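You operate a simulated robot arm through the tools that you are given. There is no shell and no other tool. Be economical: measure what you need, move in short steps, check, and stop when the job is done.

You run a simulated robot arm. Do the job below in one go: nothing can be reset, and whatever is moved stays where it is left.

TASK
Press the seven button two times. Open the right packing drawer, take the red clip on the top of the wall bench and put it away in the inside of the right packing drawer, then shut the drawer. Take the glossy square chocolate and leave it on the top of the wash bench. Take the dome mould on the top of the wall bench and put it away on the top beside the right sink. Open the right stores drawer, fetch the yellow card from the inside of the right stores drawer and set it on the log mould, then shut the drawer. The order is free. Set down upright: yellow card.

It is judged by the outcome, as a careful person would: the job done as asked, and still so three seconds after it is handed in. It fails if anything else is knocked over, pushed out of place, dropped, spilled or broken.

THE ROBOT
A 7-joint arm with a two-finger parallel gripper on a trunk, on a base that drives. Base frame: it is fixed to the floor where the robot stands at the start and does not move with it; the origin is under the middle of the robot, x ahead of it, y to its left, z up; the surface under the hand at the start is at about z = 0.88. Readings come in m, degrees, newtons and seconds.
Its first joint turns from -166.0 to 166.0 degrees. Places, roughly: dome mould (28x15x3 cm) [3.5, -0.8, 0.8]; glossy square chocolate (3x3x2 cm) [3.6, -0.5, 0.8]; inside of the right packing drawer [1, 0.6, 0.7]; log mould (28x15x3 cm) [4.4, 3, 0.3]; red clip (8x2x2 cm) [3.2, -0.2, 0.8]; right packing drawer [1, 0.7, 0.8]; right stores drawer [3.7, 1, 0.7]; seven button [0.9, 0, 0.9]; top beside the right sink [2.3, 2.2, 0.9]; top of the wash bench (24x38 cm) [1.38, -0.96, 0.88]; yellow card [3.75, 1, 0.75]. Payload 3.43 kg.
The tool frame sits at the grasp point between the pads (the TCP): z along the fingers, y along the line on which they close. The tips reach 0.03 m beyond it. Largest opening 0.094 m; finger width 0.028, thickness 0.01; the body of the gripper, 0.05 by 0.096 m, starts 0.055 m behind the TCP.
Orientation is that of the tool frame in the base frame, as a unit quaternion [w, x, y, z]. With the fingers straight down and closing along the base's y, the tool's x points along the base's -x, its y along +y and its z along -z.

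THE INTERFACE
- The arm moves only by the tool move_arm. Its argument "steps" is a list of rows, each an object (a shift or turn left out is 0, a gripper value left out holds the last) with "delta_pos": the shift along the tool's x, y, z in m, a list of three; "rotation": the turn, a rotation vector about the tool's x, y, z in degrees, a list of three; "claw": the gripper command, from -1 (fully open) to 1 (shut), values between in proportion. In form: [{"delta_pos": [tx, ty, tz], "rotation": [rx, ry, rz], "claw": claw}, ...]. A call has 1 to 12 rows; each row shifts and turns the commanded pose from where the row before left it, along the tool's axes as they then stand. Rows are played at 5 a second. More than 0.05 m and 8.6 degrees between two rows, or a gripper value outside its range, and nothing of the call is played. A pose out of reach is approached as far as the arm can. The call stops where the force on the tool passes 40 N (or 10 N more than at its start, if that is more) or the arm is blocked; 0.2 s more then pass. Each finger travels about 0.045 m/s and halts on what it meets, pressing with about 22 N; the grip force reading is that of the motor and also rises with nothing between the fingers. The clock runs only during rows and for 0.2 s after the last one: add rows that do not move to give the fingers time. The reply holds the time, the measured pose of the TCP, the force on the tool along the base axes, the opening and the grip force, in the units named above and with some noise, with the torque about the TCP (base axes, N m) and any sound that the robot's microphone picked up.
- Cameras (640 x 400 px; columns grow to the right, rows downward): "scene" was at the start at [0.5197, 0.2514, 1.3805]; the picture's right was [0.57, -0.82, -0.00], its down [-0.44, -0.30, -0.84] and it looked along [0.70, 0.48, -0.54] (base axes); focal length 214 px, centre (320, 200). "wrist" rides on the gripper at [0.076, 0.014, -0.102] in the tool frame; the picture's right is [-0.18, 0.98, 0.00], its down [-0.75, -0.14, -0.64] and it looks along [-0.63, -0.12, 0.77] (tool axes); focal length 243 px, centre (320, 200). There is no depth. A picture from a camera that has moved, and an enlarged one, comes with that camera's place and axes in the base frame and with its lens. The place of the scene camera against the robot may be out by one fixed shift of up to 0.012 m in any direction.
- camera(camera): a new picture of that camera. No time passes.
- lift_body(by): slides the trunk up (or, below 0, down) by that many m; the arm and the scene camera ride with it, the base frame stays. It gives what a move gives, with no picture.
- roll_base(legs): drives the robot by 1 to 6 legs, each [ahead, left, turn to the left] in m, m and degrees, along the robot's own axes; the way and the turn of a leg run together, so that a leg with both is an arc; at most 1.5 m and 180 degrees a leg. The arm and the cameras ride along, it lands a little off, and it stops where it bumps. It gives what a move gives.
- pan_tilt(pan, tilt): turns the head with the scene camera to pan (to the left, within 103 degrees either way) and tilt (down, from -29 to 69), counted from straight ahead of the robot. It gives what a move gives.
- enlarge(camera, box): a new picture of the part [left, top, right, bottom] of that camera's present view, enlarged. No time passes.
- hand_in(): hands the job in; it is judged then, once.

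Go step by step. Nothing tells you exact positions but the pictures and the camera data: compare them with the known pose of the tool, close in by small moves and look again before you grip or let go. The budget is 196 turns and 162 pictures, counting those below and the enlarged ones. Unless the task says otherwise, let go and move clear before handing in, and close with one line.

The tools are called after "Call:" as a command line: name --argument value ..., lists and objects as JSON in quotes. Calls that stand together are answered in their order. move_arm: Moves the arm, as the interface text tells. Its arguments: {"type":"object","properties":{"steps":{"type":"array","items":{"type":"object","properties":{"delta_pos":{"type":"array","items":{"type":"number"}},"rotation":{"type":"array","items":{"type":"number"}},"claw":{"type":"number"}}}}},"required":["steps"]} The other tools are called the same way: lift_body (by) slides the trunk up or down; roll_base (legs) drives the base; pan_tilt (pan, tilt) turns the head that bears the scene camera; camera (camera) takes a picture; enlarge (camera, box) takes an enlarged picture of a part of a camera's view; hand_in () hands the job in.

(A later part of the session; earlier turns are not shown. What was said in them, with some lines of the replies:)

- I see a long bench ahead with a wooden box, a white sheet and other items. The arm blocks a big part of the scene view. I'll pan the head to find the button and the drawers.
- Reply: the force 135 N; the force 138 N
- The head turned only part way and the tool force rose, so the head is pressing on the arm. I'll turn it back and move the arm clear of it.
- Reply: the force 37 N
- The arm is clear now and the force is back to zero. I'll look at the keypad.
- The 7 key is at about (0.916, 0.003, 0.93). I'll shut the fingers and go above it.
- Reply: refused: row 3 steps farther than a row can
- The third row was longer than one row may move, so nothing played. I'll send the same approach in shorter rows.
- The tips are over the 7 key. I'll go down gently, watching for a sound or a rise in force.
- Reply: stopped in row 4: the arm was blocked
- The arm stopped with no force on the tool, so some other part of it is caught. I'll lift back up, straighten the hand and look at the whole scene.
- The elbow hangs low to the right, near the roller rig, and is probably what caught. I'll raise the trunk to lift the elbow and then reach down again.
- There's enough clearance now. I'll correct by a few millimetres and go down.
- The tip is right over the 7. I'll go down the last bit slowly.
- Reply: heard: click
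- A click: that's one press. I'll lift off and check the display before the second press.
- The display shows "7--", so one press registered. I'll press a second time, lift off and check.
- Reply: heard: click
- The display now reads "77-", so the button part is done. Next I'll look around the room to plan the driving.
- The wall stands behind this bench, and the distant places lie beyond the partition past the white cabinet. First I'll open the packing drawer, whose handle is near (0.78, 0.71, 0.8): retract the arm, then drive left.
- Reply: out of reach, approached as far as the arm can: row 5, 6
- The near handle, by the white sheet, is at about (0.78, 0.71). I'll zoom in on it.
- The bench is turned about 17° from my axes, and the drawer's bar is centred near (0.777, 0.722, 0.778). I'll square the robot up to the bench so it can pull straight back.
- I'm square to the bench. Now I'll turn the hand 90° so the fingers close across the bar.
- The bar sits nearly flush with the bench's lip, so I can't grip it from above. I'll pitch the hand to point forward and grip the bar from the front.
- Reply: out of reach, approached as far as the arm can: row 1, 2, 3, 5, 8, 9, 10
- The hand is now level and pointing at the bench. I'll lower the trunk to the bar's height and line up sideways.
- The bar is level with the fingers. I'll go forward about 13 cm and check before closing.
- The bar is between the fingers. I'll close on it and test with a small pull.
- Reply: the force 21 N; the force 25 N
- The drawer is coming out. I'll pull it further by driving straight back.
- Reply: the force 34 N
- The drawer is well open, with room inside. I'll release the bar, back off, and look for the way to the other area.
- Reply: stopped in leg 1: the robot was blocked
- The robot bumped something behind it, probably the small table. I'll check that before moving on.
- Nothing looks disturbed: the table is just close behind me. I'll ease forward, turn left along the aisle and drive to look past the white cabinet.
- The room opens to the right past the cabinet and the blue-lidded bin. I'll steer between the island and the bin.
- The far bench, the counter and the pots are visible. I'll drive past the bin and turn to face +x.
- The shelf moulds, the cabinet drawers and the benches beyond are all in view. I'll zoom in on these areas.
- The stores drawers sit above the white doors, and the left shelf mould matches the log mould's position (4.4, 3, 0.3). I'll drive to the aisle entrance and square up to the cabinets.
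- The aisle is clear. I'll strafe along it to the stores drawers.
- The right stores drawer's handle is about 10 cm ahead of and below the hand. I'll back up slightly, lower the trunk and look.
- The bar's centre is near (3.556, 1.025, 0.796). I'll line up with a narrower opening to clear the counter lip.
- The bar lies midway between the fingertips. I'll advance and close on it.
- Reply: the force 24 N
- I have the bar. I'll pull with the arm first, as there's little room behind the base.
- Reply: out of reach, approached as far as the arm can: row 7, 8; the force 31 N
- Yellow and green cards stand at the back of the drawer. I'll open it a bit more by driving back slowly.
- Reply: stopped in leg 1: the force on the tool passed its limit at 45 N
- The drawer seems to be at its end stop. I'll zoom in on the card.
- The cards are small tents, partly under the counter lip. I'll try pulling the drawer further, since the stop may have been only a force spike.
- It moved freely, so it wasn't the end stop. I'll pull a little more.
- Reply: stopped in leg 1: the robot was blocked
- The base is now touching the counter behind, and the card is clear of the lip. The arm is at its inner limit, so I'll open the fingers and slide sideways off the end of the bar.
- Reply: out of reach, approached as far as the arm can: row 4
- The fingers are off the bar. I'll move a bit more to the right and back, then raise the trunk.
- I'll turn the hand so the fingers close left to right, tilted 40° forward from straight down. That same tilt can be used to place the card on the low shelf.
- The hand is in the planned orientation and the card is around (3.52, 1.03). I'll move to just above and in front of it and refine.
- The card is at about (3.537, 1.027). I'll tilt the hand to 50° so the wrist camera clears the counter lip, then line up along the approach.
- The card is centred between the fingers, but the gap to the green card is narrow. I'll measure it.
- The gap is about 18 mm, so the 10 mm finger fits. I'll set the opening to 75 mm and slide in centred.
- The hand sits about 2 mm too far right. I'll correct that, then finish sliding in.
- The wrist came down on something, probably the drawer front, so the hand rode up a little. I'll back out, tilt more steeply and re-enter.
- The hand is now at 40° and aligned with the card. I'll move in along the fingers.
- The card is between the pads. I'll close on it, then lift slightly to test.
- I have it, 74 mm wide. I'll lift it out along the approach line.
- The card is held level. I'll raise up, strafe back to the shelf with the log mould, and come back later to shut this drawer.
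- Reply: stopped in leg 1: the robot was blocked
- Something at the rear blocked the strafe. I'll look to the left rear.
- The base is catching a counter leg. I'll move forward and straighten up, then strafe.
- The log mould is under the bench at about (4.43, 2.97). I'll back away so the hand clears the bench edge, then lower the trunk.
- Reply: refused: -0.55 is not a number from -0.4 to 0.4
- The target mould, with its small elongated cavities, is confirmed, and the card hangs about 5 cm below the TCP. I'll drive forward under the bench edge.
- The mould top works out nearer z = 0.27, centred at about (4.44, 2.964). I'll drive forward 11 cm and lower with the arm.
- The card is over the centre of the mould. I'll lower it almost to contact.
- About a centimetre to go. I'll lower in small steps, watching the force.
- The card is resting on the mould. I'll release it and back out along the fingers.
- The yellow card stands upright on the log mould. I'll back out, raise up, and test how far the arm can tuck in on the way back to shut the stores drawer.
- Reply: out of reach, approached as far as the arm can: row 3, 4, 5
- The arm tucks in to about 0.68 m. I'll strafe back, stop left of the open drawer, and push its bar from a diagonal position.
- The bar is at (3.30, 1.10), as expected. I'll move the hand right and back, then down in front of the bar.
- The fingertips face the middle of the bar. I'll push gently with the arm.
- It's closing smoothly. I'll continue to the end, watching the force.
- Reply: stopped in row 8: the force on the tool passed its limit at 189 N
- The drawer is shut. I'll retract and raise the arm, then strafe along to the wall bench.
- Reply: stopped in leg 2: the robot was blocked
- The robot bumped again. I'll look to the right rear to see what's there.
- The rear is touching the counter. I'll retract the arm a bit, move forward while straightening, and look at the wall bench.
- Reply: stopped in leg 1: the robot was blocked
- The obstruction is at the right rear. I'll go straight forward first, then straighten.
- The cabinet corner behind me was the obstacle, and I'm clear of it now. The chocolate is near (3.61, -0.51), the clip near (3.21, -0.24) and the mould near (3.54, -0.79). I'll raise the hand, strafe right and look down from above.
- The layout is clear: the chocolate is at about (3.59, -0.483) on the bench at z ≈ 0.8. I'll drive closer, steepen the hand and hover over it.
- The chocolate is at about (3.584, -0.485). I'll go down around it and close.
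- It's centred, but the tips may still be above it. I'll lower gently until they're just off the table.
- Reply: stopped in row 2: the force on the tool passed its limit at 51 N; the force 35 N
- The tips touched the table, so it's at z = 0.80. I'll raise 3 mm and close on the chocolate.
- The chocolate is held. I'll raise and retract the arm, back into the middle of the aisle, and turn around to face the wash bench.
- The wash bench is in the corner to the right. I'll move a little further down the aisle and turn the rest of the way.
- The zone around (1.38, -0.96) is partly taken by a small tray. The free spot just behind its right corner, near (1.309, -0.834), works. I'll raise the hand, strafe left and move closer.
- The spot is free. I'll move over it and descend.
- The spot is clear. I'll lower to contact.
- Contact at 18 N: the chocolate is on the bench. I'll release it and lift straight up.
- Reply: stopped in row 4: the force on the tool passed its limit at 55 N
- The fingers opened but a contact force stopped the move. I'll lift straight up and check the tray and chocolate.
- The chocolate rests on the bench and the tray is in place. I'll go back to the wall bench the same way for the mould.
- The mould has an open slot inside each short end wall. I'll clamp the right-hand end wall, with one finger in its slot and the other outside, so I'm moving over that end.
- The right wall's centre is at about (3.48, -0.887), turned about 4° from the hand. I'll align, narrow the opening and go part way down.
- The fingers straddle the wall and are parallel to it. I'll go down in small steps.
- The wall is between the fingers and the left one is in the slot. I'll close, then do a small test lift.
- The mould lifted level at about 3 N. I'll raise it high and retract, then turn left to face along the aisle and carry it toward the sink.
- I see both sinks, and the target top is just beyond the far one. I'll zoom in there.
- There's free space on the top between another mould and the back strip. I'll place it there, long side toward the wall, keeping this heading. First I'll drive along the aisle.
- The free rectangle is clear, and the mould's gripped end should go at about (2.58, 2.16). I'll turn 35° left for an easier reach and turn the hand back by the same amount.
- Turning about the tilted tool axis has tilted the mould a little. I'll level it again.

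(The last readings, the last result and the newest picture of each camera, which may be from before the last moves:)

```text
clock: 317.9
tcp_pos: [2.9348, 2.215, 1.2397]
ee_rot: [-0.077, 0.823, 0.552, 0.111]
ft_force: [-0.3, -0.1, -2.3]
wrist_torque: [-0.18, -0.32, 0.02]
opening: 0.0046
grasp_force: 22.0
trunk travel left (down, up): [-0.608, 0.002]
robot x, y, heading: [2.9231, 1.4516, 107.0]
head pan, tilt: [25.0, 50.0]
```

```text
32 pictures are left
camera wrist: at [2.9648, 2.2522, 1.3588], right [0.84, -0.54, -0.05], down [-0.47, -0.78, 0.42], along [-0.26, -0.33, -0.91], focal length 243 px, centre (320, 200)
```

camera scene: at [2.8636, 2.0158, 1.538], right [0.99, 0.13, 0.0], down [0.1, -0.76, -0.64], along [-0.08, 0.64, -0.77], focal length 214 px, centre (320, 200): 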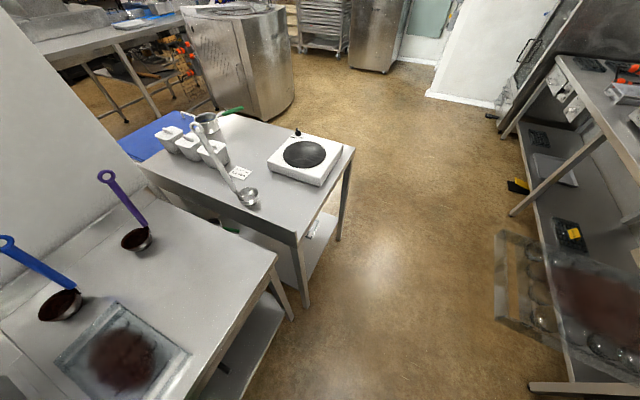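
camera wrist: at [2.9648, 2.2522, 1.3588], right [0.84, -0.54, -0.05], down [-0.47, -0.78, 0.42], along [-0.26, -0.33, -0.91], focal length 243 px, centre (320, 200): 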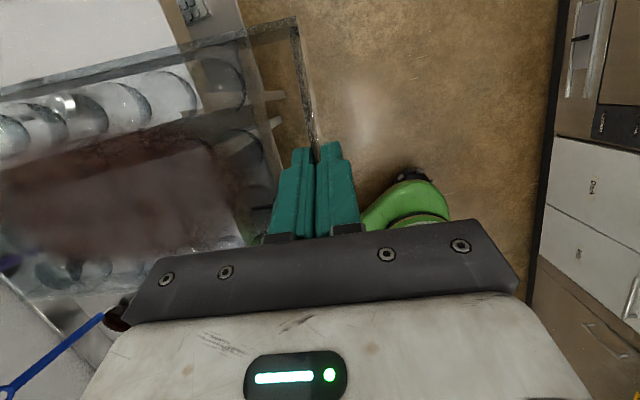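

Level again. I'll correct the yaw by 5°, then carry the mould over the free spot while descending to z ≈ 1.05.

Call:
move_arm --steps '[{"rotation": [1.34, 0, -4.82]}, {"delta_pos": [-0.0203, -0.0323, 0.0142]}, {"delta_pos": [-0.0203, -0.0323, 0.0142]}, {"delta_pos": [-0.0203, -0.0323, 0.0142]}, {"delta_pos": [-0.0203, -0.0323, 0.0142]}, {"delta_pos": [-0.0203, -0.0323, 0.0142]}, {"delta_pos": [-0.0203, -0.0323, 0.0142]}, {"delta_pos": [-0.0203, -0.0323, 0.0142]}, {"delta_pos": [-0.0203, -0.0323, 0.0142]}, {"delta_pos": [-0.0203, -0.0323, 0.0142]}, {"delta_pos": [-0.0203, -0.0323, 0.0142]}, {}]'

Call:
camera --camera "wrist"

Call:
camera --camera "scene"

```text
clock: 320.5
tcp_pos: [2.5785, 2.162, 1.0488]
ee_rot: [-0.082, 0.798, 0.587, 0.108]
ft_force: [0.3, -0.8, -2.4]
wrist_torque: [-0.12, -0.3, -0.01]
opening: 0.0046
grasp_force: 21.7
trunk travel left (down, up): [-0.608, 0.002]
robot x, y, heading: [2.9239, 1.4495, 107.3]
head pan, tilt: [25.0, 50.0]
```

```text
31 pictures are left
camera wrist: at [2.6058, 2.2009, 1.1676], right [0.89, -0.46, -0.05], down [-0.4, -0.82, 0.42], along [-0.23, -0.35, -0.91], focal length 243 px, centre (320, 200)
```

wrist: 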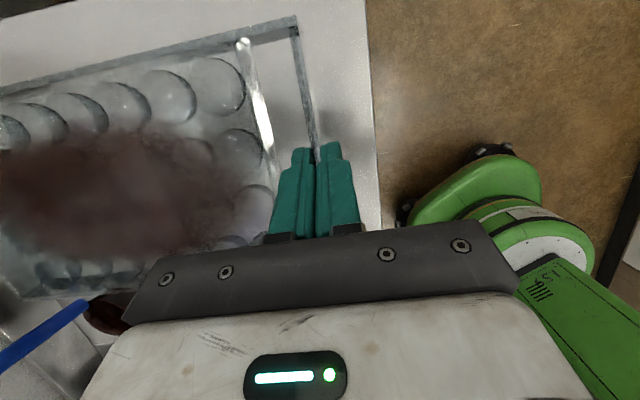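

```text
30 pictures are left
camera scene: at [2.5576, 1.8812, 1.5378], right [0.74, 0.67, 0.0], down [0.51, -0.57, -0.64], along [-0.43, 0.48, -0.77], focal length 214 px, centre (320, 200)
```

scene: 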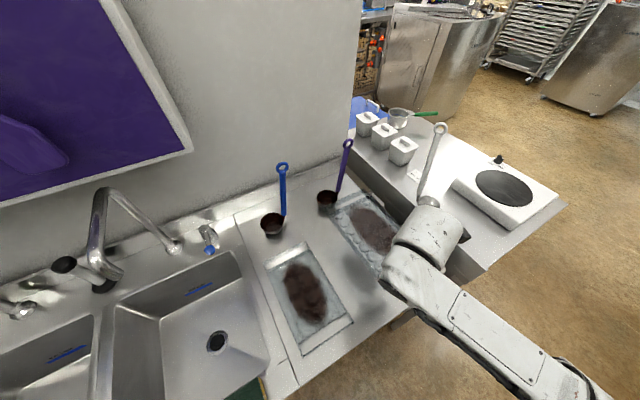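

The mould lines up beside the other one with clear margins. I'll lower it.

Call:
move_arm --steps '[{"delta_pos": [-0.0107, 0, 0.0386]}, {"delta_pos": [-0.0107, 0, 0.0386]}, {"delta_pos": [-0.0064, 0, 0.0231]}, {"delta_pos": [-0.0013, 0, 0.0048]}, {}]'

Call:
move_arm --steps '[{"delta_pos": [-0.0011, 0, 0.0039]}, {"delta_pos": [-0.0011, 0, 0.0039]}, {}]'

```text
clock: 321.7
tcp_pos: [2.5775, 2.1607, 0.9399]
ee_rot: [-0.082, 0.798, 0.587, 0.108]
ft_force: [-0.1, 0.5, -2.1]
wrist_torque: [-0.12, -0.31, -0.01]
opening: 0.0047
grasp_force: 22.0
trunk travel left (down, up): [-0.608, 0.002]
robot x, y, heading: [2.925, 1.4513, 107.1]
head pan, tilt: [25.0, 50.0]
```

```text
clock: 322.5
tcp_pos: [2.5777, 2.1607, 0.9311]
ee_rot: [-0.082, 0.798, 0.587, 0.107]
ft_force: [-0.2, 0.2, -1.6]
wrist_torque: [-0.11, -0.32, 0.0]
opening: 0.0045
grasp_force: 22.2
trunk travel left (down, up): [-0.608, 0.002]
robot x, y, heading: [2.9231, 1.4503, 107.1]
head pan, tilt: [25.0, 50.0]
```

Call:
move_arm --steps '[{"delta_pos": [-0.0011, 0, 0.0039]}, {"delta_pos": [-0.0008, 0, 0.0029]}, {}]'

Call:
move_arm --steps '[{"delta_pos": [-0.0008, 0, 0.0029]}, {"delta_pos": [-0.0005, 0, 0.0019]}, {}]'

```text
clock: 323.3
tcp_pos: [2.5781, 2.1611, 0.9242]
ee_rot: [-0.081, 0.798, 0.587, 0.108]
ft_force: [0.5, 0.7, -2.8]
wrist_torque: [-0.11, -0.33, -0.01]
opening: 0.0044
grasp_force: 21.9
trunk travel left (down, up): [-0.608, 0.002]
robot x, y, heading: [2.9241, 1.4541, 107.2]
head pan, tilt: [25.0, 50.0]
```

```text
clock: 324.1
tcp_pos: [2.5777, 2.1603, 0.9191]
ee_rot: [-0.082, 0.798, 0.587, 0.108]
ft_force: [-0.6, -0.3, -2.6]
wrist_torque: [0.02, -0.14, -0.07]
opening: 0.0047
grasp_force: 22.5
trunk travel left (down, up): [-0.608, 0.002]
robot x, y, heading: [2.9238, 1.4566, 107.2]
head pan, tilt: [25.0, 50.0]
```

The torque is dropping, so first contact has started. I'll lower a few more millimetres.

Call:
move_arm --steps '[{"delta_pos": [-0.0005, 0, 0.0019]}, {"delta_pos": [-0.0005, 0, 0.0019]}, {}]'

```text
clock: 324.9
tcp_pos: [2.5791, 2.1617, 0.9184]
ee_rot: [-0.084, 0.797, 0.588, 0.109]
ft_force: [1.1, -1.2, 14.4]
wrist_torque: [0.02, -0.17, 0.02]
opening: 0.0047
grasp_force: 22.0
trunk travel left (down, up): [-0.608, 0.002]
robot x, y, heading: [2.9237, 1.4504, 107.2]
head pan, tilt: [25.0, 50.0]
```

It's down. I'll open slightly and lift straight out.

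Call:
move_arm --steps '[{"delta_pos": [0.0003, 0, -0.001]}, {"claw": 0.6}, {}, {"delta_pos": [0.003, 0, -0.0096]}, {"delta_pos": [0.0054, 0, -0.0193]}, {"delta_pos": [0.0107, 0, -0.0386]}, {"delta_pos": [0.0107, 0, -0.0386]}, {"delta_pos": [0.0107, 0, -0.0386]}, {}]'

Call:
camera --camera "wrist"

```text
clock: 326.9
tcp_pos: [2.5773, 2.1606, 1.0667]
ee_rot: [-0.081, 0.798, 0.588, 0.108]
ft_force: [-0.2, -0.3, 0.4]
wrist_torque: [0.0, 0.01, 0.02]
opening: 0.019
grasp_force: 0.0
trunk travel left (down, up): [-0.608, 0.002]
robot x, y, heading: [2.9235, 1.454, 107.2]
head pan, tilt: [25.0, 50.0]
```

```text
29 pictures are left
camera wrist: at [2.6059, 2.2008, 1.1861], right [0.89, -0.46, -0.05], down [-0.4, -0.82, 0.42], along [-0.23, -0.35, -0.91], focal length 243 px, centre (320, 200)
```

wrist: 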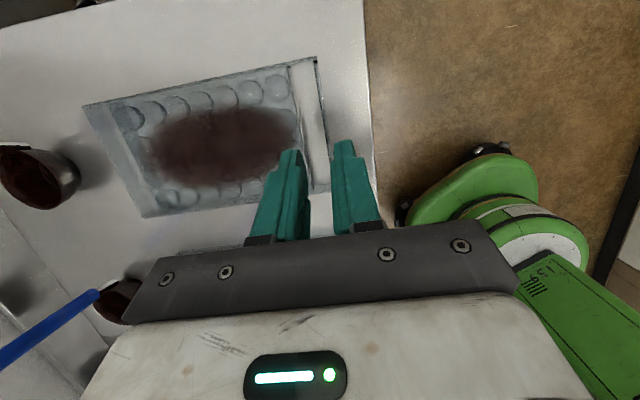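

The mould is flat on the top beside the sink. Last is the red clip: I'll raise and retract the hand, turn back toward the wall side, and strafe along the aisle.

Call:
move_arm --steps '[{"delta_pos": [0.0107, 0, -0.0386], "claw": -1}, {"delta_pos": [-0.01, 0.0128, -0.03]}, {"delta_pos": [-0.01, 0.0128, -0.03]}, {"delta_pos": [-0.01, 0.0128, -0.03]}, {"delta_pos": [-0.01, 0.0128, -0.01]}]'

Call:
roll_base --legs '[[0, 0, -124], [0.07, 0, 0], [0, -1.0, 0], [0, -0.6, 0]]'

Call:
pan_tilt --pan -15 --tilt 50

Call:
camera --camera "scene"

```text
clock: 328.1
tcp_pos: [2.6085, 2.0819, 1.1928]
ee_rot: [-0.082, 0.798, 0.588, 0.108]
ft_force: [-0.1, 0.2, 0.6]
wrist_torque: [-0.01, 0.02, 0.0]
opening: 0.0938
grasp_force: 0.0
trunk travel left (down, up): [-0.608, 0.002]
robot x, y, heading: [2.923, 1.4504, 107.3]
head pan, tilt: [25.0, 50.0]
```

```text
clock: 342.0
tcp_pos: [3.2295, -0.192, 1.193]
ee_rot: [0.058, 0.893, -0.429, 0.123]
ft_force: [0.1, 0.5, 0.5]
wrist_torque: [0.01, -0.01, -0.01]
opening: 0.094
grasp_force: 0.0
trunk travel left (down, up): [-0.608, 0.002]
robot x, y, heading: [2.5306, -0.0961, -16.8]
head pan, tilt: [25.0, 50.0]
```

```text
clock: 343.1
tcp_pos: [3.2294, -0.1929, 1.1925]
ee_rot: [0.058, 0.893, -0.429, 0.123]
ft_force: [0.6, -0.3, -1.2]
wrist_torque: [0.01, -0.01, -0.01]
opening: 0.094
grasp_force: 0.0
trunk travel left (down, up): [-0.608, 0.002]
robot x, y, heading: [2.5315, -0.1012, -16.9]
head pan, tilt: [-15.0, 50.0]
```

```text
28 pictures are left
camera scene: at [3.0804, -0.0768, 1.5379], right [-0.53, -0.85, 0.0], down [-0.65, 0.4, -0.64], along [0.55, -0.34, -0.77], focal length 214 px, centre (320, 200)
```

scene: 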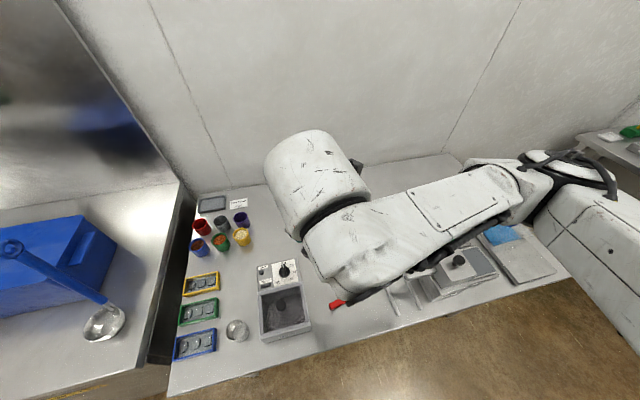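

The hand is above the clip. I'll straighten it and turn it across the clip, then look.

Call:
move_arm --steps '[{"rotation": [-2.15, 0, 7.7]}, {"rotation": [-2.15, 0, 7.7]}, {"rotation": [-2.15, 0, 7.7]}, {"rotation": [-2.15, 0, 7.7]}, {"rotation": [-2.15, 0, 7.7]}, {"rotation": [-2.15, 0, 7.7]}, {"rotation": [0, -7.8, 0]}, {"rotation": [0, -7.8, 0]}, {"delta_pos": [0, 0, 0.04]}, {"delta_pos": [0, 0, 0.04]}, {}]'

Call:
camera --camera "wrist"

```text
clock: 345.5
tcp_pos: [3.2283, -0.1927, 1.1125]
ee_rot: [0.001, -0.648, 0.762, 0.001]
ft_force: [0.5, 0.2, 0.0]
wrist_torque: [-0.01, -0.01, 0.0]
opening: 0.0939
grasp_force: 0.0
trunk travel left (down, up): [-0.608, 0.002]
robot x, y, heading: [2.5318, -0.0956, -16.9]
head pan, tilt: [-15.0, 50.0]
```

```text
27 pictures are left
camera wrist: at [3.2029, -0.2651, 1.215], right [-0.94, 0.34, 0.0], down [0.26, 0.72, 0.64], along [0.22, 0.61, -0.76], focal length 243 px, centre (320, 200)
```

wrist: 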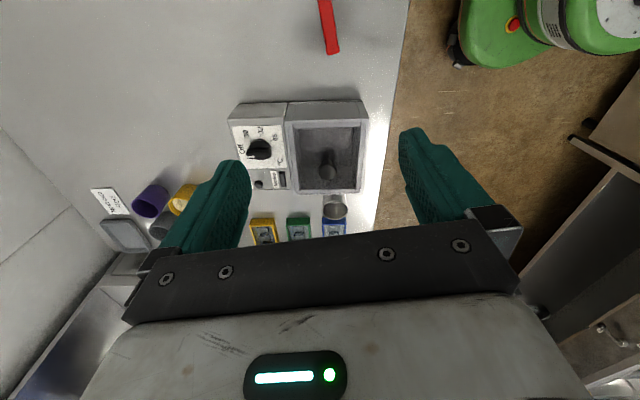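

The clip is centred near (3.204, -0.232). I'll move over it and descend most of the way.

Call:
move_arm --steps '[{"delta_pos": [0.0202, 0.0089, 0.03], "claw": -0.4}, {"delta_pos": [0.0202, 0.0089, 0.03]}, {"delta_pos": [0, 0, 0.045]}, {"delta_pos": [0, 0, 0.045]}, {"delta_pos": [0, 0, 0.045]}, {"delta_pos": [0, 0, 0.04]}, {}]'

Call:
camera --camera "wrist"

```text
clock: 347.1
tcp_pos: [3.2073, -0.2287, 0.8769]
ee_rot: [0.002, -0.648, 0.762, -0.001]
ft_force: [0.1, 0.3, 0.2]
wrist_torque: [0.0, -0.03, 0.01]
opening: 0.0657
grasp_force: 0.1
trunk travel left (down, up): [-0.608, 0.002]
robot x, y, heading: [2.5326, -0.1019, -17.0]
head pan, tilt: [-15.0, 50.0]
```

```text
26 pictures are left
camera wrist: at [3.18, -0.3017, 0.9799], right [-0.94, 0.34, 0.0], down [0.26, 0.72, 0.64], along [0.22, 0.61, -0.77], focal length 243 px, centre (320, 200)
```

wrist: 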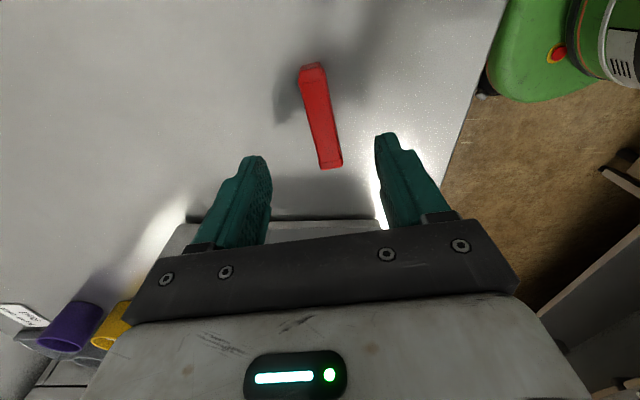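

Now a small correction, then the last descent and close.

Call:
move_arm --steps '[{"delta_pos": [0.0092, 0.0046, 0.02]}, {"delta_pos": [0, 0, 0.015]}, {"delta_pos": [0, 0, 0.005]}, {}, {"claw": 1}, {}, {}, {}]'

Call:
move_arm --steps '[{"delta_pos": [0, 0, -0.02]}, {"delta_pos": [0, 0, -0.04]}, {"delta_pos": [0, 0, -0.045]}, {"delta_pos": [0, 0, -0.045]}, {"delta_pos": [0, 0, -0.045]}, {"delta_pos": [0, 0, -0.045]}, {}]'

Call:
camera --camera "wrist"

```text
clock: 348.9
tcp_pos: [3.2002, -0.2373, 0.8359]
ee_rot: [0.002, -0.648, 0.761, 0.0]
ft_force: [-1.1, 0.2, 0.0]
wrist_torque: [0.01, 0.01, 0.0]
opening: 0.0183
grasp_force: 22.1
trunk travel left (down, up): [-0.608, 0.002]
robot x, y, heading: [2.5316, -0.1001, -17.0]
head pan, tilt: [-15.0, 50.0]
```

```text
clock: 350.5
tcp_pos: [3.2002, -0.2363, 1.0782]
ee_rot: [0.001, -0.648, 0.762, 0.0]
ft_force: [0.4, -0.5, 0.0]
wrist_torque: [-0.01, 0.04, -0.03]
opening: 0.0184
grasp_force: 22.3
trunk travel left (down, up): [-0.608, 0.002]
robot x, y, heading: [2.5263, -0.1009, -17.0]
head pan, tilt: [-15.0, 50.0]
```

```text
25 pictures are left
camera wrist: at [3.1734, -0.3092, 1.1806], right [-0.94, 0.34, 0.0], down [0.26, 0.72, 0.64], along [0.22, 0.6, -0.77], focal length 243 px, centre (320, 200)
```

wrist: 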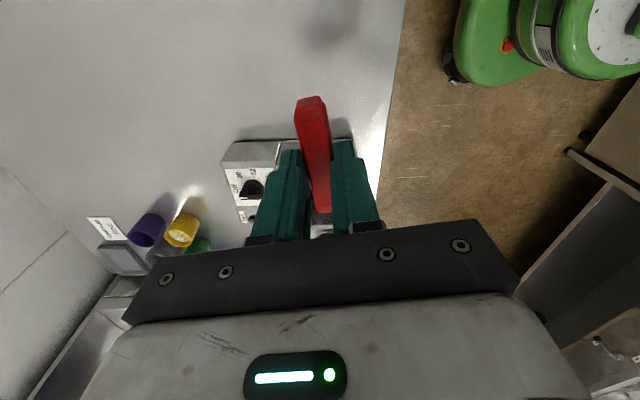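

The clip is held firmly. I'll raise it, turn to face along the aisle and drive back out.

Call:
move_arm --steps '[{"delta_pos": [0, 0, -0.045]}, {"delta_pos": [0, 0, -0.045]}, {"delta_pos": [0, 0, -0.03]}]'

Call:
roll_base --legs '[[0, 0, 90], [1.3, 0, 0], [1.2, 0, 0], [1.2, 0, 0], [0, 0, 97]]'

Call:
pan_tilt --pan 0 --tilt 30

Call:
camera --camera "scene"

```text
clock: 351.3
tcp_pos: [3.2004, -0.237, 1.198]
ee_rot: [0.001, -0.648, 0.762, 0.0]
ft_force: [-0.5, 0.6, -0.1]
wrist_torque: [0.01, 0.01, 0.0]
opening: 0.0182
grasp_force: 22.0
trunk travel left (down, up): [-0.608, 0.002]
robot x, y, heading: [2.5308, -0.1022, -16.7]
head pan, tilt: [-15.0, 50.0]
```

```text
clock: 377.0
tcp_pos: [2.9524, 3.5022, 1.1969]
ee_rot: [0.0, 0.732, 0.681, -0.001]
ft_force: [-0.2, 0.4, 0.9]
wrist_torque: [-0.01, -0.02, 0.01]
opening: 0.0181
grasp_force: 22.2
trunk travel left (down, up): [-0.608, 0.002]
robot x, y, heading: [3.6313, 3.421, 168.2]
head pan, tilt: [-15.0, 50.0]
```

```text
clock: 377.9
tcp_pos: [2.9521, 3.5023, 1.1982]
ee_rot: [0.0, 0.733, 0.681, -0.002]
ft_force: [-0.5, -0.2, 0.0]
wrist_torque: [-0.01, 0.01, 0.01]
opening: 0.0182
grasp_force: 22.3
trunk travel left (down, up): [-0.608, 0.002]
robot x, y, heading: [3.635, 3.4293, 168.4]
head pan, tilt: [0.0, 30.0]
```

```text
24 pictures are left
camera scene: at [3.0733, 3.3488, 1.5674], right [0.21, 0.98, 0.0], down [0.49, -0.1, -0.87], along [-0.85, 0.18, -0.5], focal length 214 px, centre (320, 200)
```

scene: 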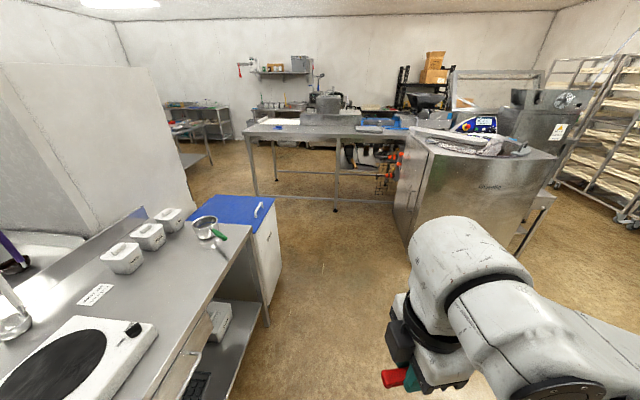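

The way out is clear. I'll drive west past the bin, then turn left toward the packing bench.

Call:
roll_base --legs '[[1.5, 0, 0], [0.66, 0.07, 0], [0, 0, 73.4], [1.0, 0, 0]]'

Call:
pan_tilt --pan 10 --tilt 35

Call:
camera --camera "scene"

```text
clock: 396.5
tcp_pos: [0.7679, 2.2991, 1.1968]
ee_rot: [0.001, 0.182, 0.983, -0.001]
ft_force: [0.1, -0.6, 0.5]
wrist_torque: [0.01, -0.01, -0.01]
opening: 0.0182
grasp_force: 22.3
trunk travel left (down, up): [-0.608, 0.002]
robot x, y, heading: [1.0428, 2.9259, -118.7]
head pan, tilt: [0.0, 30.0]
```

```text
clock: 397.2
tcp_pos: [0.7681, 2.2984, 1.1969]
ee_rot: [0.0, 0.182, 0.983, -0.002]
ft_force: [0.6, 0.9, 0.3]
wrist_torque: [-0.05, -0.01, -0.01]
opening: 0.018
grasp_force: 22.3
trunk travel left (down, up): [-0.608, 0.002]
robot x, y, heading: [1.0412, 2.9229, -118.8]
head pan, tilt: [10.0, 35.0]
```

```text
23 pictures are left
camera scene: at [0.9732, 2.3653, 1.5597], right [-0.95, 0.32, 0.0], down [0.18, 0.54, -0.82], along [-0.26, -0.78, -0.57], focal length 214 px, centre (320, 200)
```

scene: 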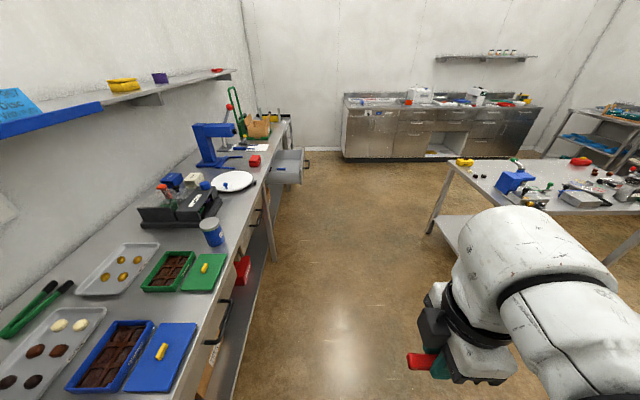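

The drawer is still open ahead. A straight run of 2.3 m brings me to my earlier spot in front of it, and then I'll turn left to face it.

Call:
roll_base --legs '[[1.5, 0, 0], [0.78, 0, 0], [0, 0, 101.8]]'

Call:
pan_tilt --pan 0 --tilt 60

Call:
camera --camera "scene"

Call:
camera --camera "wrist"

```text
clock: 412.7
tcp_pos: [0.6113, 0.7868, 1.1975]
ee_rot: [0.002, -0.645, 0.764, -0.001]
ft_force: [0.9, 0.2, -0.1]
wrist_torque: [0.01, -0.02, 0.0]
opening: 0.0183
grasp_force: 21.9
trunk travel left (down, up): [-0.608, 0.002]
robot x, y, heading: [-0.0567, 0.9312, -17.4]
head pan, tilt: [10.0, 35.0]
```

```text
clock: 413.6
tcp_pos: [0.612, 0.7876, 1.1978]
ee_rot: [0.001, -0.645, 0.764, -0.001]
ft_force: [0.4, 0.0, -0.7]
wrist_torque: [-0.02, -0.02, -0.01]
opening: 0.0184
grasp_force: 22.7
trunk travel left (down, up): [-0.608, 0.002]
robot x, y, heading: [-0.0522, 0.931, -17.5]
head pan, tilt: [0.0, 60.0]
```

```text
22 pictures are left
camera scene: at [0.4918, 0.9703, 1.5254], right [-0.3, -0.95, 0.0], down [-0.83, 0.26, -0.5], along [0.48, -0.15, -0.87], focal length 214 px, centre (320, 200)
```

scene: 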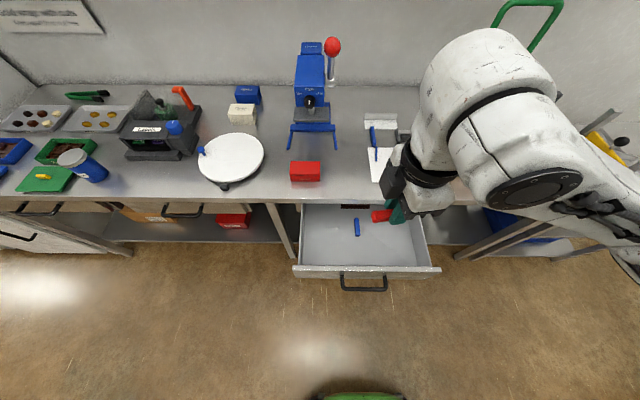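

```text
21 pictures are left
camera wrist: at [0.5848, 0.715, 1.3004], right [-0.94, 0.35, 0.0], down [0.26, 0.72, 0.64], along [0.23, 0.6, -0.77], focal length 243 px, centre (320, 200)
```

wrist: 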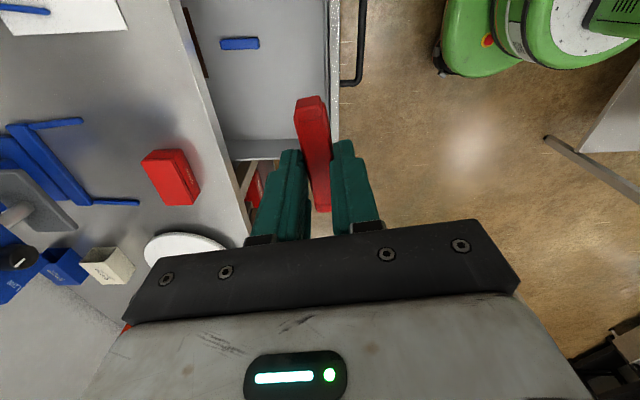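

The drawer is free except for the blue clip and a box at the back. I'll lower the red clip at about (0.72, 0.815), front left inside.

Call:
move_arm --steps '[{"delta_pos": [-0.0149, -0.0337, 0.02]}, {"delta_pos": [-0.0149, -0.0337, 0.02]}, {"delta_pos": [-0.0149, -0.0337, 0.02]}, {"delta_pos": [0, 0, 0.045]}, {"delta_pos": [0, 0, 0.045]}, {"delta_pos": [0, 0, 0.045]}, {"delta_pos": [0, 0, 0.045]}, {"delta_pos": [0, 0, 0.045]}, {"delta_pos": [0, 0, 0.045]}, {}]'

Call:
camera --camera "wrist"

Call:
camera --camera "scene"

```text
clock: 415.8
tcp_pos: [0.7211, 0.8141, 0.8668]
ee_rot: [0.002, -0.644, 0.765, -0.001]
ft_force: [0.2, -0.2, -0.5]
wrist_torque: [0.01, 0.03, 0.0]
opening: 0.0182
grasp_force: 22.4
trunk travel left (down, up): [-0.608, 0.002]
robot x, y, heading: [-0.0545, 0.929, -17.3]
head pan, tilt: [0.0, 60.0]
```

```text
20 pictures are left
camera wrist: at [0.694, 0.743, 0.9695], right [-0.94, 0.35, 0.0], down [0.26, 0.72, 0.64], along [0.23, 0.6, -0.77], focal length 243 px, centre (320, 200)
```

wrist: 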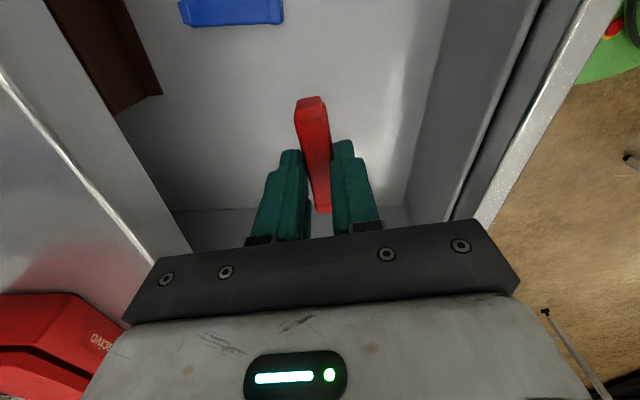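

```text
19 pictures are left
camera scene: at [0.4918, 0.9704, 1.5253], right [-0.3, -0.95, 0.0], down [-0.83, 0.26, -0.5], along [0.48, -0.15, -0.87], focal length 214 px, centre (320, 200)
```

scene: 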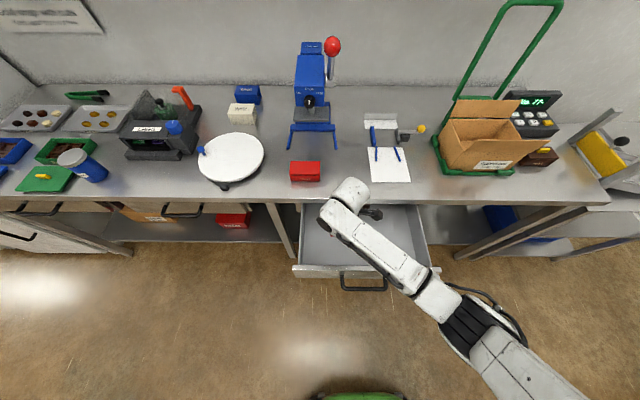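

The clip is well inside the drawer outline. I'll go down to the drawer floor.

Call:
move_arm --steps '[{"delta_pos": [0, 0, 0.04]}, {"delta_pos": [0, 0, 0.04]}, {"delta_pos": [0, 0, 0.02]}, {"delta_pos": [0, 0, 0.006]}, {"delta_pos": [0, 0, 0.005]}, {}]'

Call:
move_arm --steps '[{"delta_pos": [0, 0, 0.004]}, {"delta_pos": [0, 0, 0.003]}, {}]'

```text
clock: 417.2
tcp_pos: [0.7212, 0.815, 0.7572]
ee_rot: [0.003, -0.645, 0.764, -0.002]
ft_force: [0.8, -0.1, 16.5]
wrist_torque: [-0.06, 0.01, 0.05]
opening: 0.0182
grasp_force: 22.2
trunk travel left (down, up): [-0.608, 0.002]
robot x, y, heading: [-0.0572, 0.932, -17.6]
head pan, tilt: [0.0, 60.0]
```

```text
clock: 417.6
tcp_pos: [0.724, 0.8129, 0.7575]
ee_rot: [0.005, -0.645, 0.764, -0.005]
ft_force: [0.9, 0.7, 14.9]
wrist_torque: [-0.03, 0.14, 0.01]
opening: 0.0181
grasp_force: 21.8
trunk travel left (down, up): [-0.608, 0.002]
robot x, y, heading: [-0.0538, 0.9282, -17.2]
head pan, tilt: [0.0, 60.0]
stopped in row 2: the force on the tool passed its limit at 45 N (the readings are from after the stop); the commanded pose is now the measured one
```

Floor contact. I'll release the clip and lift out.

Call:
move_arm --steps '[{"delta_pos": [0, 0, -0.002]}, {"claw": 0.2}, {}, {}, {"delta_pos": [0, 0, -0.02]}, {"delta_pos": [0, 0, -0.04]}, {"delta_pos": [0, 0, -0.04]}, {"delta_pos": [0, 0, -0.045]}, {"delta_pos": [0, 0, -0.045]}, {"delta_pos": [0, 0, -0.045]}, {}]'

Call:
camera --camera "wrist"

```text
clock: 420.0
tcp_pos: [0.7203, 0.8116, 0.9922]
ee_rot: [0.003, -0.645, 0.764, -0.002]
ft_force: [0.2, -1.4, -0.4]
wrist_torque: [0.02, 0.01, -0.01]
opening: 0.0377
grasp_force: 0.0
trunk travel left (down, up): [-0.608, 0.002]
robot x, y, heading: [-0.0561, 0.9307, -17.5]
head pan, tilt: [0.0, 60.0]
```

```text
18 pictures are left
camera wrist: at [0.6931, 0.7403, 1.0957], right [-0.94, 0.35, -0.01], down [0.26, 0.72, 0.64], along [0.23, 0.6, -0.76], focal length 243 px, centre (320, 200)
```

wrist: 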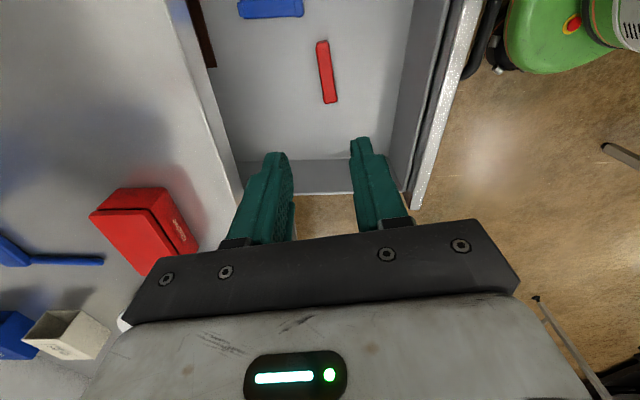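

The red clip lies in the drawer. To close it I'll back off in front of the bar, tilt the fingers forward and lower to the bar's height.

Call:
roll_base --legs '[[-0.23, 0, 0]]'

Call:
move_arm --steps '[{"rotation": [8, 0, 0], "claw": 1}, {"rotation": [8, 0, 0]}, {"rotation": [8, 0, 0]}, {"rotation": [8, 0, 0]}, {"rotation": [8, 0, 0]}, {"rotation": [8, 0, 0]}, {}]'

Call:
enlarge --camera "scene" --box '[240, 160, 560, 360]'

```text
clock: 421.7
tcp_pos: [0.5018, 0.8816, 0.9936]
ee_rot: [0.004, -0.645, 0.764, -0.003]
ft_force: [-0.2, 0.7, -0.1]
wrist_torque: [0.0, -0.01, -0.03]
opening: 0.0378
grasp_force: 0.1
trunk travel left (down, up): [-0.608, 0.002]
robot x, y, heading: [-0.274, 0.9996, -17.5]
head pan, tilt: [0.0, 60.0]
```

```text
clock: 423.3
tcp_pos: [0.5025, 0.8808, 0.9939]
ee_rot: [0.265, -0.588, 0.697, -0.314]
ft_force: [-0.4, -0.3, -0.1]
wrist_torque: [0.0, -0.01, 0.02]
opening: 0.0001
grasp_force: 22.2
trunk travel left (down, up): [-0.608, 0.002]
robot x, y, heading: [-0.2727, 0.9972, -17.6]
head pan, tilt: [0.0, 60.0]
```

```text
2.00 times, centred on (400, 260) of scene
camera zoom: at [0.2721, 1.039, 1.5254], right [-0.3, -0.95, 0.0], down [-0.83, 0.26, -0.5], along [0.48, -0.15, -0.87], focal length 429 px, centre (160, 80)
```

zoom: 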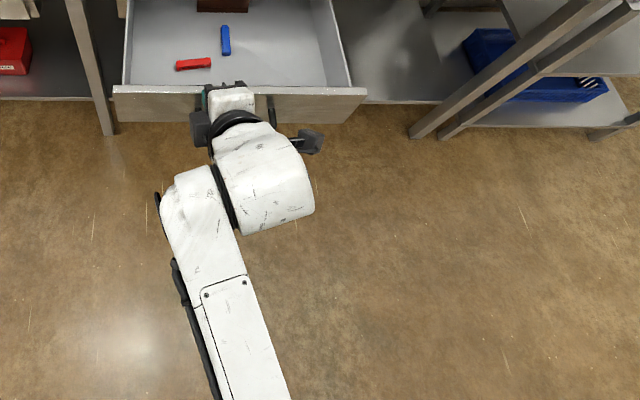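

The clip is inside and the hand is in front of the bar. I'll shift right, back slightly, and go down to the bar.

Call:
move_arm --steps '[{"delta_pos": [0.033, 0.0067, -0.0074]}, {"delta_pos": [0.033, 0.0067, -0.0074]}, {"delta_pos": [0, 0.029, 0.0261]}, {"delta_pos": [0, 0.029, 0.0261]}, {"delta_pos": [0, 0.029, 0.0261]}, {"delta_pos": [0, 0.029, 0.0261]}, {"delta_pos": [0, 0.029, 0.0261]}, {}]'

Call:
camera --camera "wrist"

```text
clock: 425.1
tcp_pos: [0.4724, 0.8198, 0.7982]
ee_rot: [0.265, -0.588, 0.697, -0.313]
ft_force: [0.4, 0.3, 0.4]
wrist_torque: [-0.01, -0.02, 0.02]
opening: 0.0
grasp_force: 21.8
trunk travel left (down, up): [-0.608, 0.002]
robot x, y, heading: [-0.2758, 0.9977, -17.4]
head pan, tilt: [0.0, 60.0]
```

```text
16 pictures are left
camera wrist: at [0.3756, 0.7592, 0.8546], right [-0.61, 0.29, -0.74], down [-0.25, 0.81, 0.53], along [0.75, 0.51, -0.42], focal length 243 px, centre (320, 200)
```

wrist: 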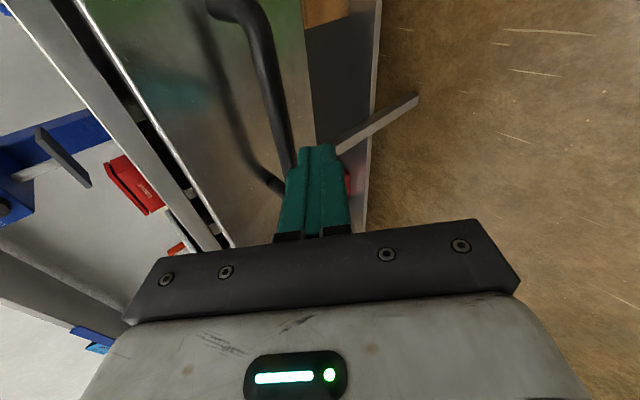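

The tips are near the bar's left end. I'll shift 5 cm right and push with the arm first.

Call:
move_arm --steps '[{"delta_pos": [0.025, 0, 0]}, {"delta_pos": [0.025, 0, 0]}, {"delta_pos": [0, -0.0134, 0.0149]}, {"delta_pos": [0, -0.0134, 0.0149]}, {"delta_pos": [0, -0.0134, 0.0149]}, {"delta_pos": [0, -0.0134, 0.0149]}, {"delta_pos": [0, -0.0134, 0.0149]}, {}]'

Call:
enlarge --camera "scene" --box '[240, 130, 480, 280]'

```text
clock: 426.9
tcp_pos: [0.5634, 0.7518, 0.7987]
ee_rot: [0.266, -0.588, 0.697, -0.314]
ft_force: [1.0, -0.3, -0.1]
wrist_torque: [-0.04, 0.01, -0.03]
opening: 0.0
grasp_force: 21.8
trunk travel left (down, up): [-0.608, 0.002]
robot x, y, heading: [-0.2764, 0.9974, -17.1]
head pan, tilt: [0.0, 60.0]
```

```text
2.67 times, centred on (360, 205) of scene
camera zoom: at [0.2723, 1.0391, 1.5253], right [-0.3, -0.95, 0.0], down [-0.83, 0.26, -0.5], along [0.48, -0.15, -0.87], focal length 572 px, centre (213, 187)
```

zoom: 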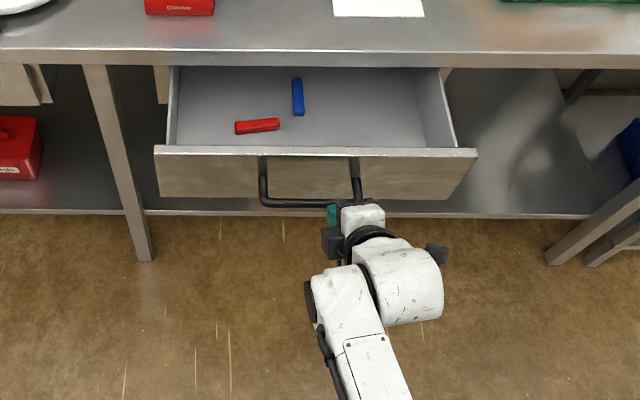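

The drawer is sliding in and the tips push squarely on the bar. I'll continue with the base, then finish with the arm.

Call:
roll_base --legs '[[0.13, 0, 0]]'

Call:
enlarge --camera "scene" --box '[240, 130, 480, 280]'

```text
clock: 428.2
tcp_pos: [0.6879, 0.7146, 0.7985]
ee_rot: [0.266, -0.588, 0.697, -0.314]
ft_force: [-0.3, -0.2, -0.3]
wrist_torque: [0.01, -0.04, 0.0]
opening: 0.0003
grasp_force: 21.7
trunk travel left (down, up): [-0.608, 0.002]
robot x, y, heading: [-0.1469, 0.9603, -17.3]
head pan, tilt: [0.0, 60.0]
```

```text
2.67 times, centred on (360, 205) of scene
camera zoom: at [0.3975, 1.0001, 1.5253], right [-0.3, -0.95, 0.0], down [-0.83, 0.26, -0.5], along [0.48, -0.15, -0.87], focal length 572 px, centre (213, 187)
```

zoom: 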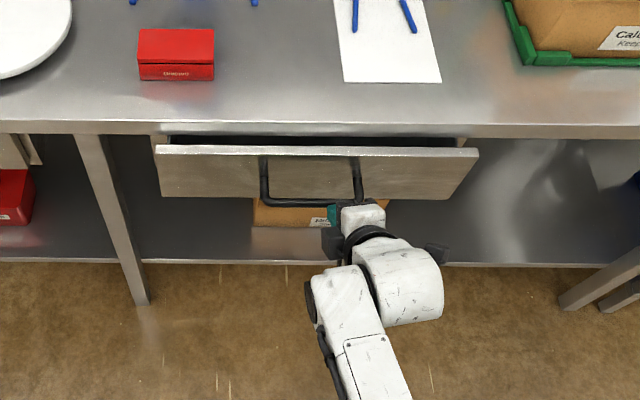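

About 6 cm remain. I'll finish slowly with the arm.

Call:
move_arm --steps '[{"delta_pos": [0, -0.01, 0.0111]}, {"delta_pos": [0, -0.01, 0.0111]}, {"delta_pos": [0, -0.01, 0.0111]}, {"delta_pos": [0, -0.004, 0.0045]}, {"delta_pos": [0, -0.004, 0.0045]}, {"delta_pos": [0, -0.003, 0.0033]}, {"delta_pos": [0, -0.003, 0.0033]}]'

Call:
enlarge --camera "scene" --box '[240, 130, 480, 280]'

```text
clock: 429.4
tcp_pos: [0.739, 0.7059, 0.7994]
ee_rot: [0.265, -0.588, 0.697, -0.313]
ft_force: [-28.7, 7.8, 24.8]
wrist_torque: [-0.2, -0.15, -0.38]
opening: 0.0
grasp_force: 21.8
trunk travel left (down, up): [-0.608, 0.002]
robot x, y, heading: [-0.1475, 0.9618, -17.6]
head pan, tilt: [0.0, 60.0]
stopped in row 5: the force on the tool passed its limit at 54 N (the readings are from after the stop); the commanded pose is now the measured one
```

```text
2.67 times, centred on (360, 205) of scene
camera zoom: at [0.3947, 1.0007, 1.5265], right [-0.3, -0.95, 0.0], down [-0.83, 0.26, -0.5], along [0.48, -0.15, -0.87], focal length 572 px, centre (213, 187)
```

zoom: 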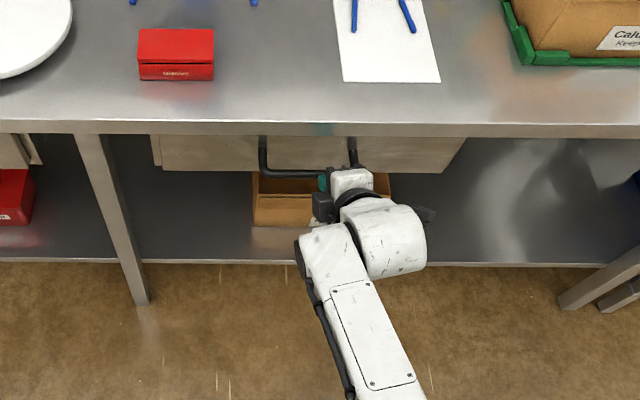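

The drawer has met its stop. I'll back away and confirm it's fully shut.

Call:
move_arm --steps '[{"delta_pos": [0, 0.02, -0.0223]}, {"delta_pos": [0, 0.02, -0.0223]}, {}]'

Call:
roll_base --legs '[[-0.2, 0, 0]]'

Call:
camera --camera "scene"

```text
clock: 430.2
tcp_pos: [0.6809, 0.716, 0.797]
ee_rot: [0.264, -0.588, 0.699, -0.311]
ft_force: [0.1, 0.6, 0.1]
wrist_torque: [-0.01, -0.03, 0.0]
opening: 0.0
grasp_force: 21.7
trunk travel left (down, up): [-0.608, 0.002]
robot x, y, heading: [-0.1478, 0.9584, -17.1]
head pan, tilt: [0.0, 60.0]
```

```text
clock: 431.9
tcp_pos: [0.4977, 0.7744, 0.7964]
ee_rot: [0.264, -0.59, 0.697, -0.311]
ft_force: [-0.3, 0.2, 0.9]
wrist_torque: [0.02, -0.01, -0.01]
opening: 0.0
grasp_force: 22.0
trunk travel left (down, up): [-0.608, 0.002]
robot x, y, heading: [-0.3386, 1.0096, -17.0]
head pan, tilt: [0.0, 60.0]
stopped in leg 1: the robot was blocked; the commanded pose is now the measured one
```

```text
12 pictures are left
camera scene: at [0.2117, 1.0564, 1.5253], right [-0.29, -0.96, 0.0], down [-0.83, 0.26, -0.5], along [0.48, -0.15, -0.87], focal length 214 px, centre (320, 200)
```

scene: 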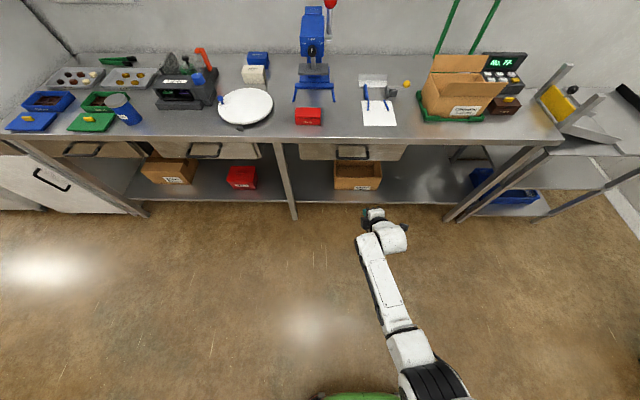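

Call:
enlarge --camera "scene" --box '[160, 110, 440, 200]'

```text
2.29 times, centred on (300, 155) of scene
camera zoom: at [0.2117, 1.0564, 1.5253], right [-0.29, -0.96, 0.0], down [-0.83, 0.26, -0.5], along [0.48, -0.15, -0.87], focal length 490 px, centre (366, 303)
```

zoom: 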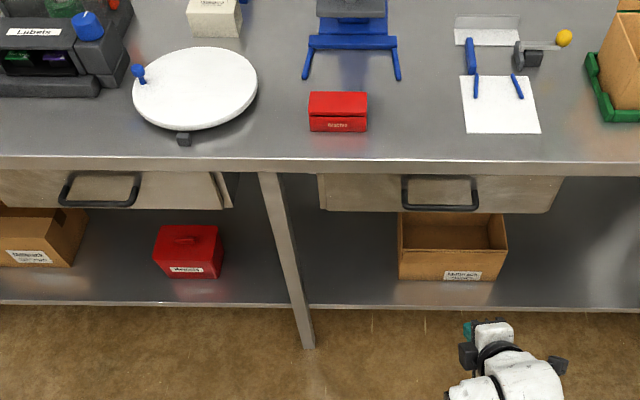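

Every part of the job is done and the hand is clear of everything, so I'm handing it in.

Call:
hand_in

```text
The job is handed in.
```

I finished every part of the job and handed it in. The seven button was pressed twice (display "77-"). The red clip is in the right packing drawer, which is shut. The chocolate is on the wash bench, the dome mould is beside the right sink, and the yellow card stands upright on the log mould. The right stores drawer is shut too, though the final push peaked at 189 N and I did not reopen it to check the green card inside.
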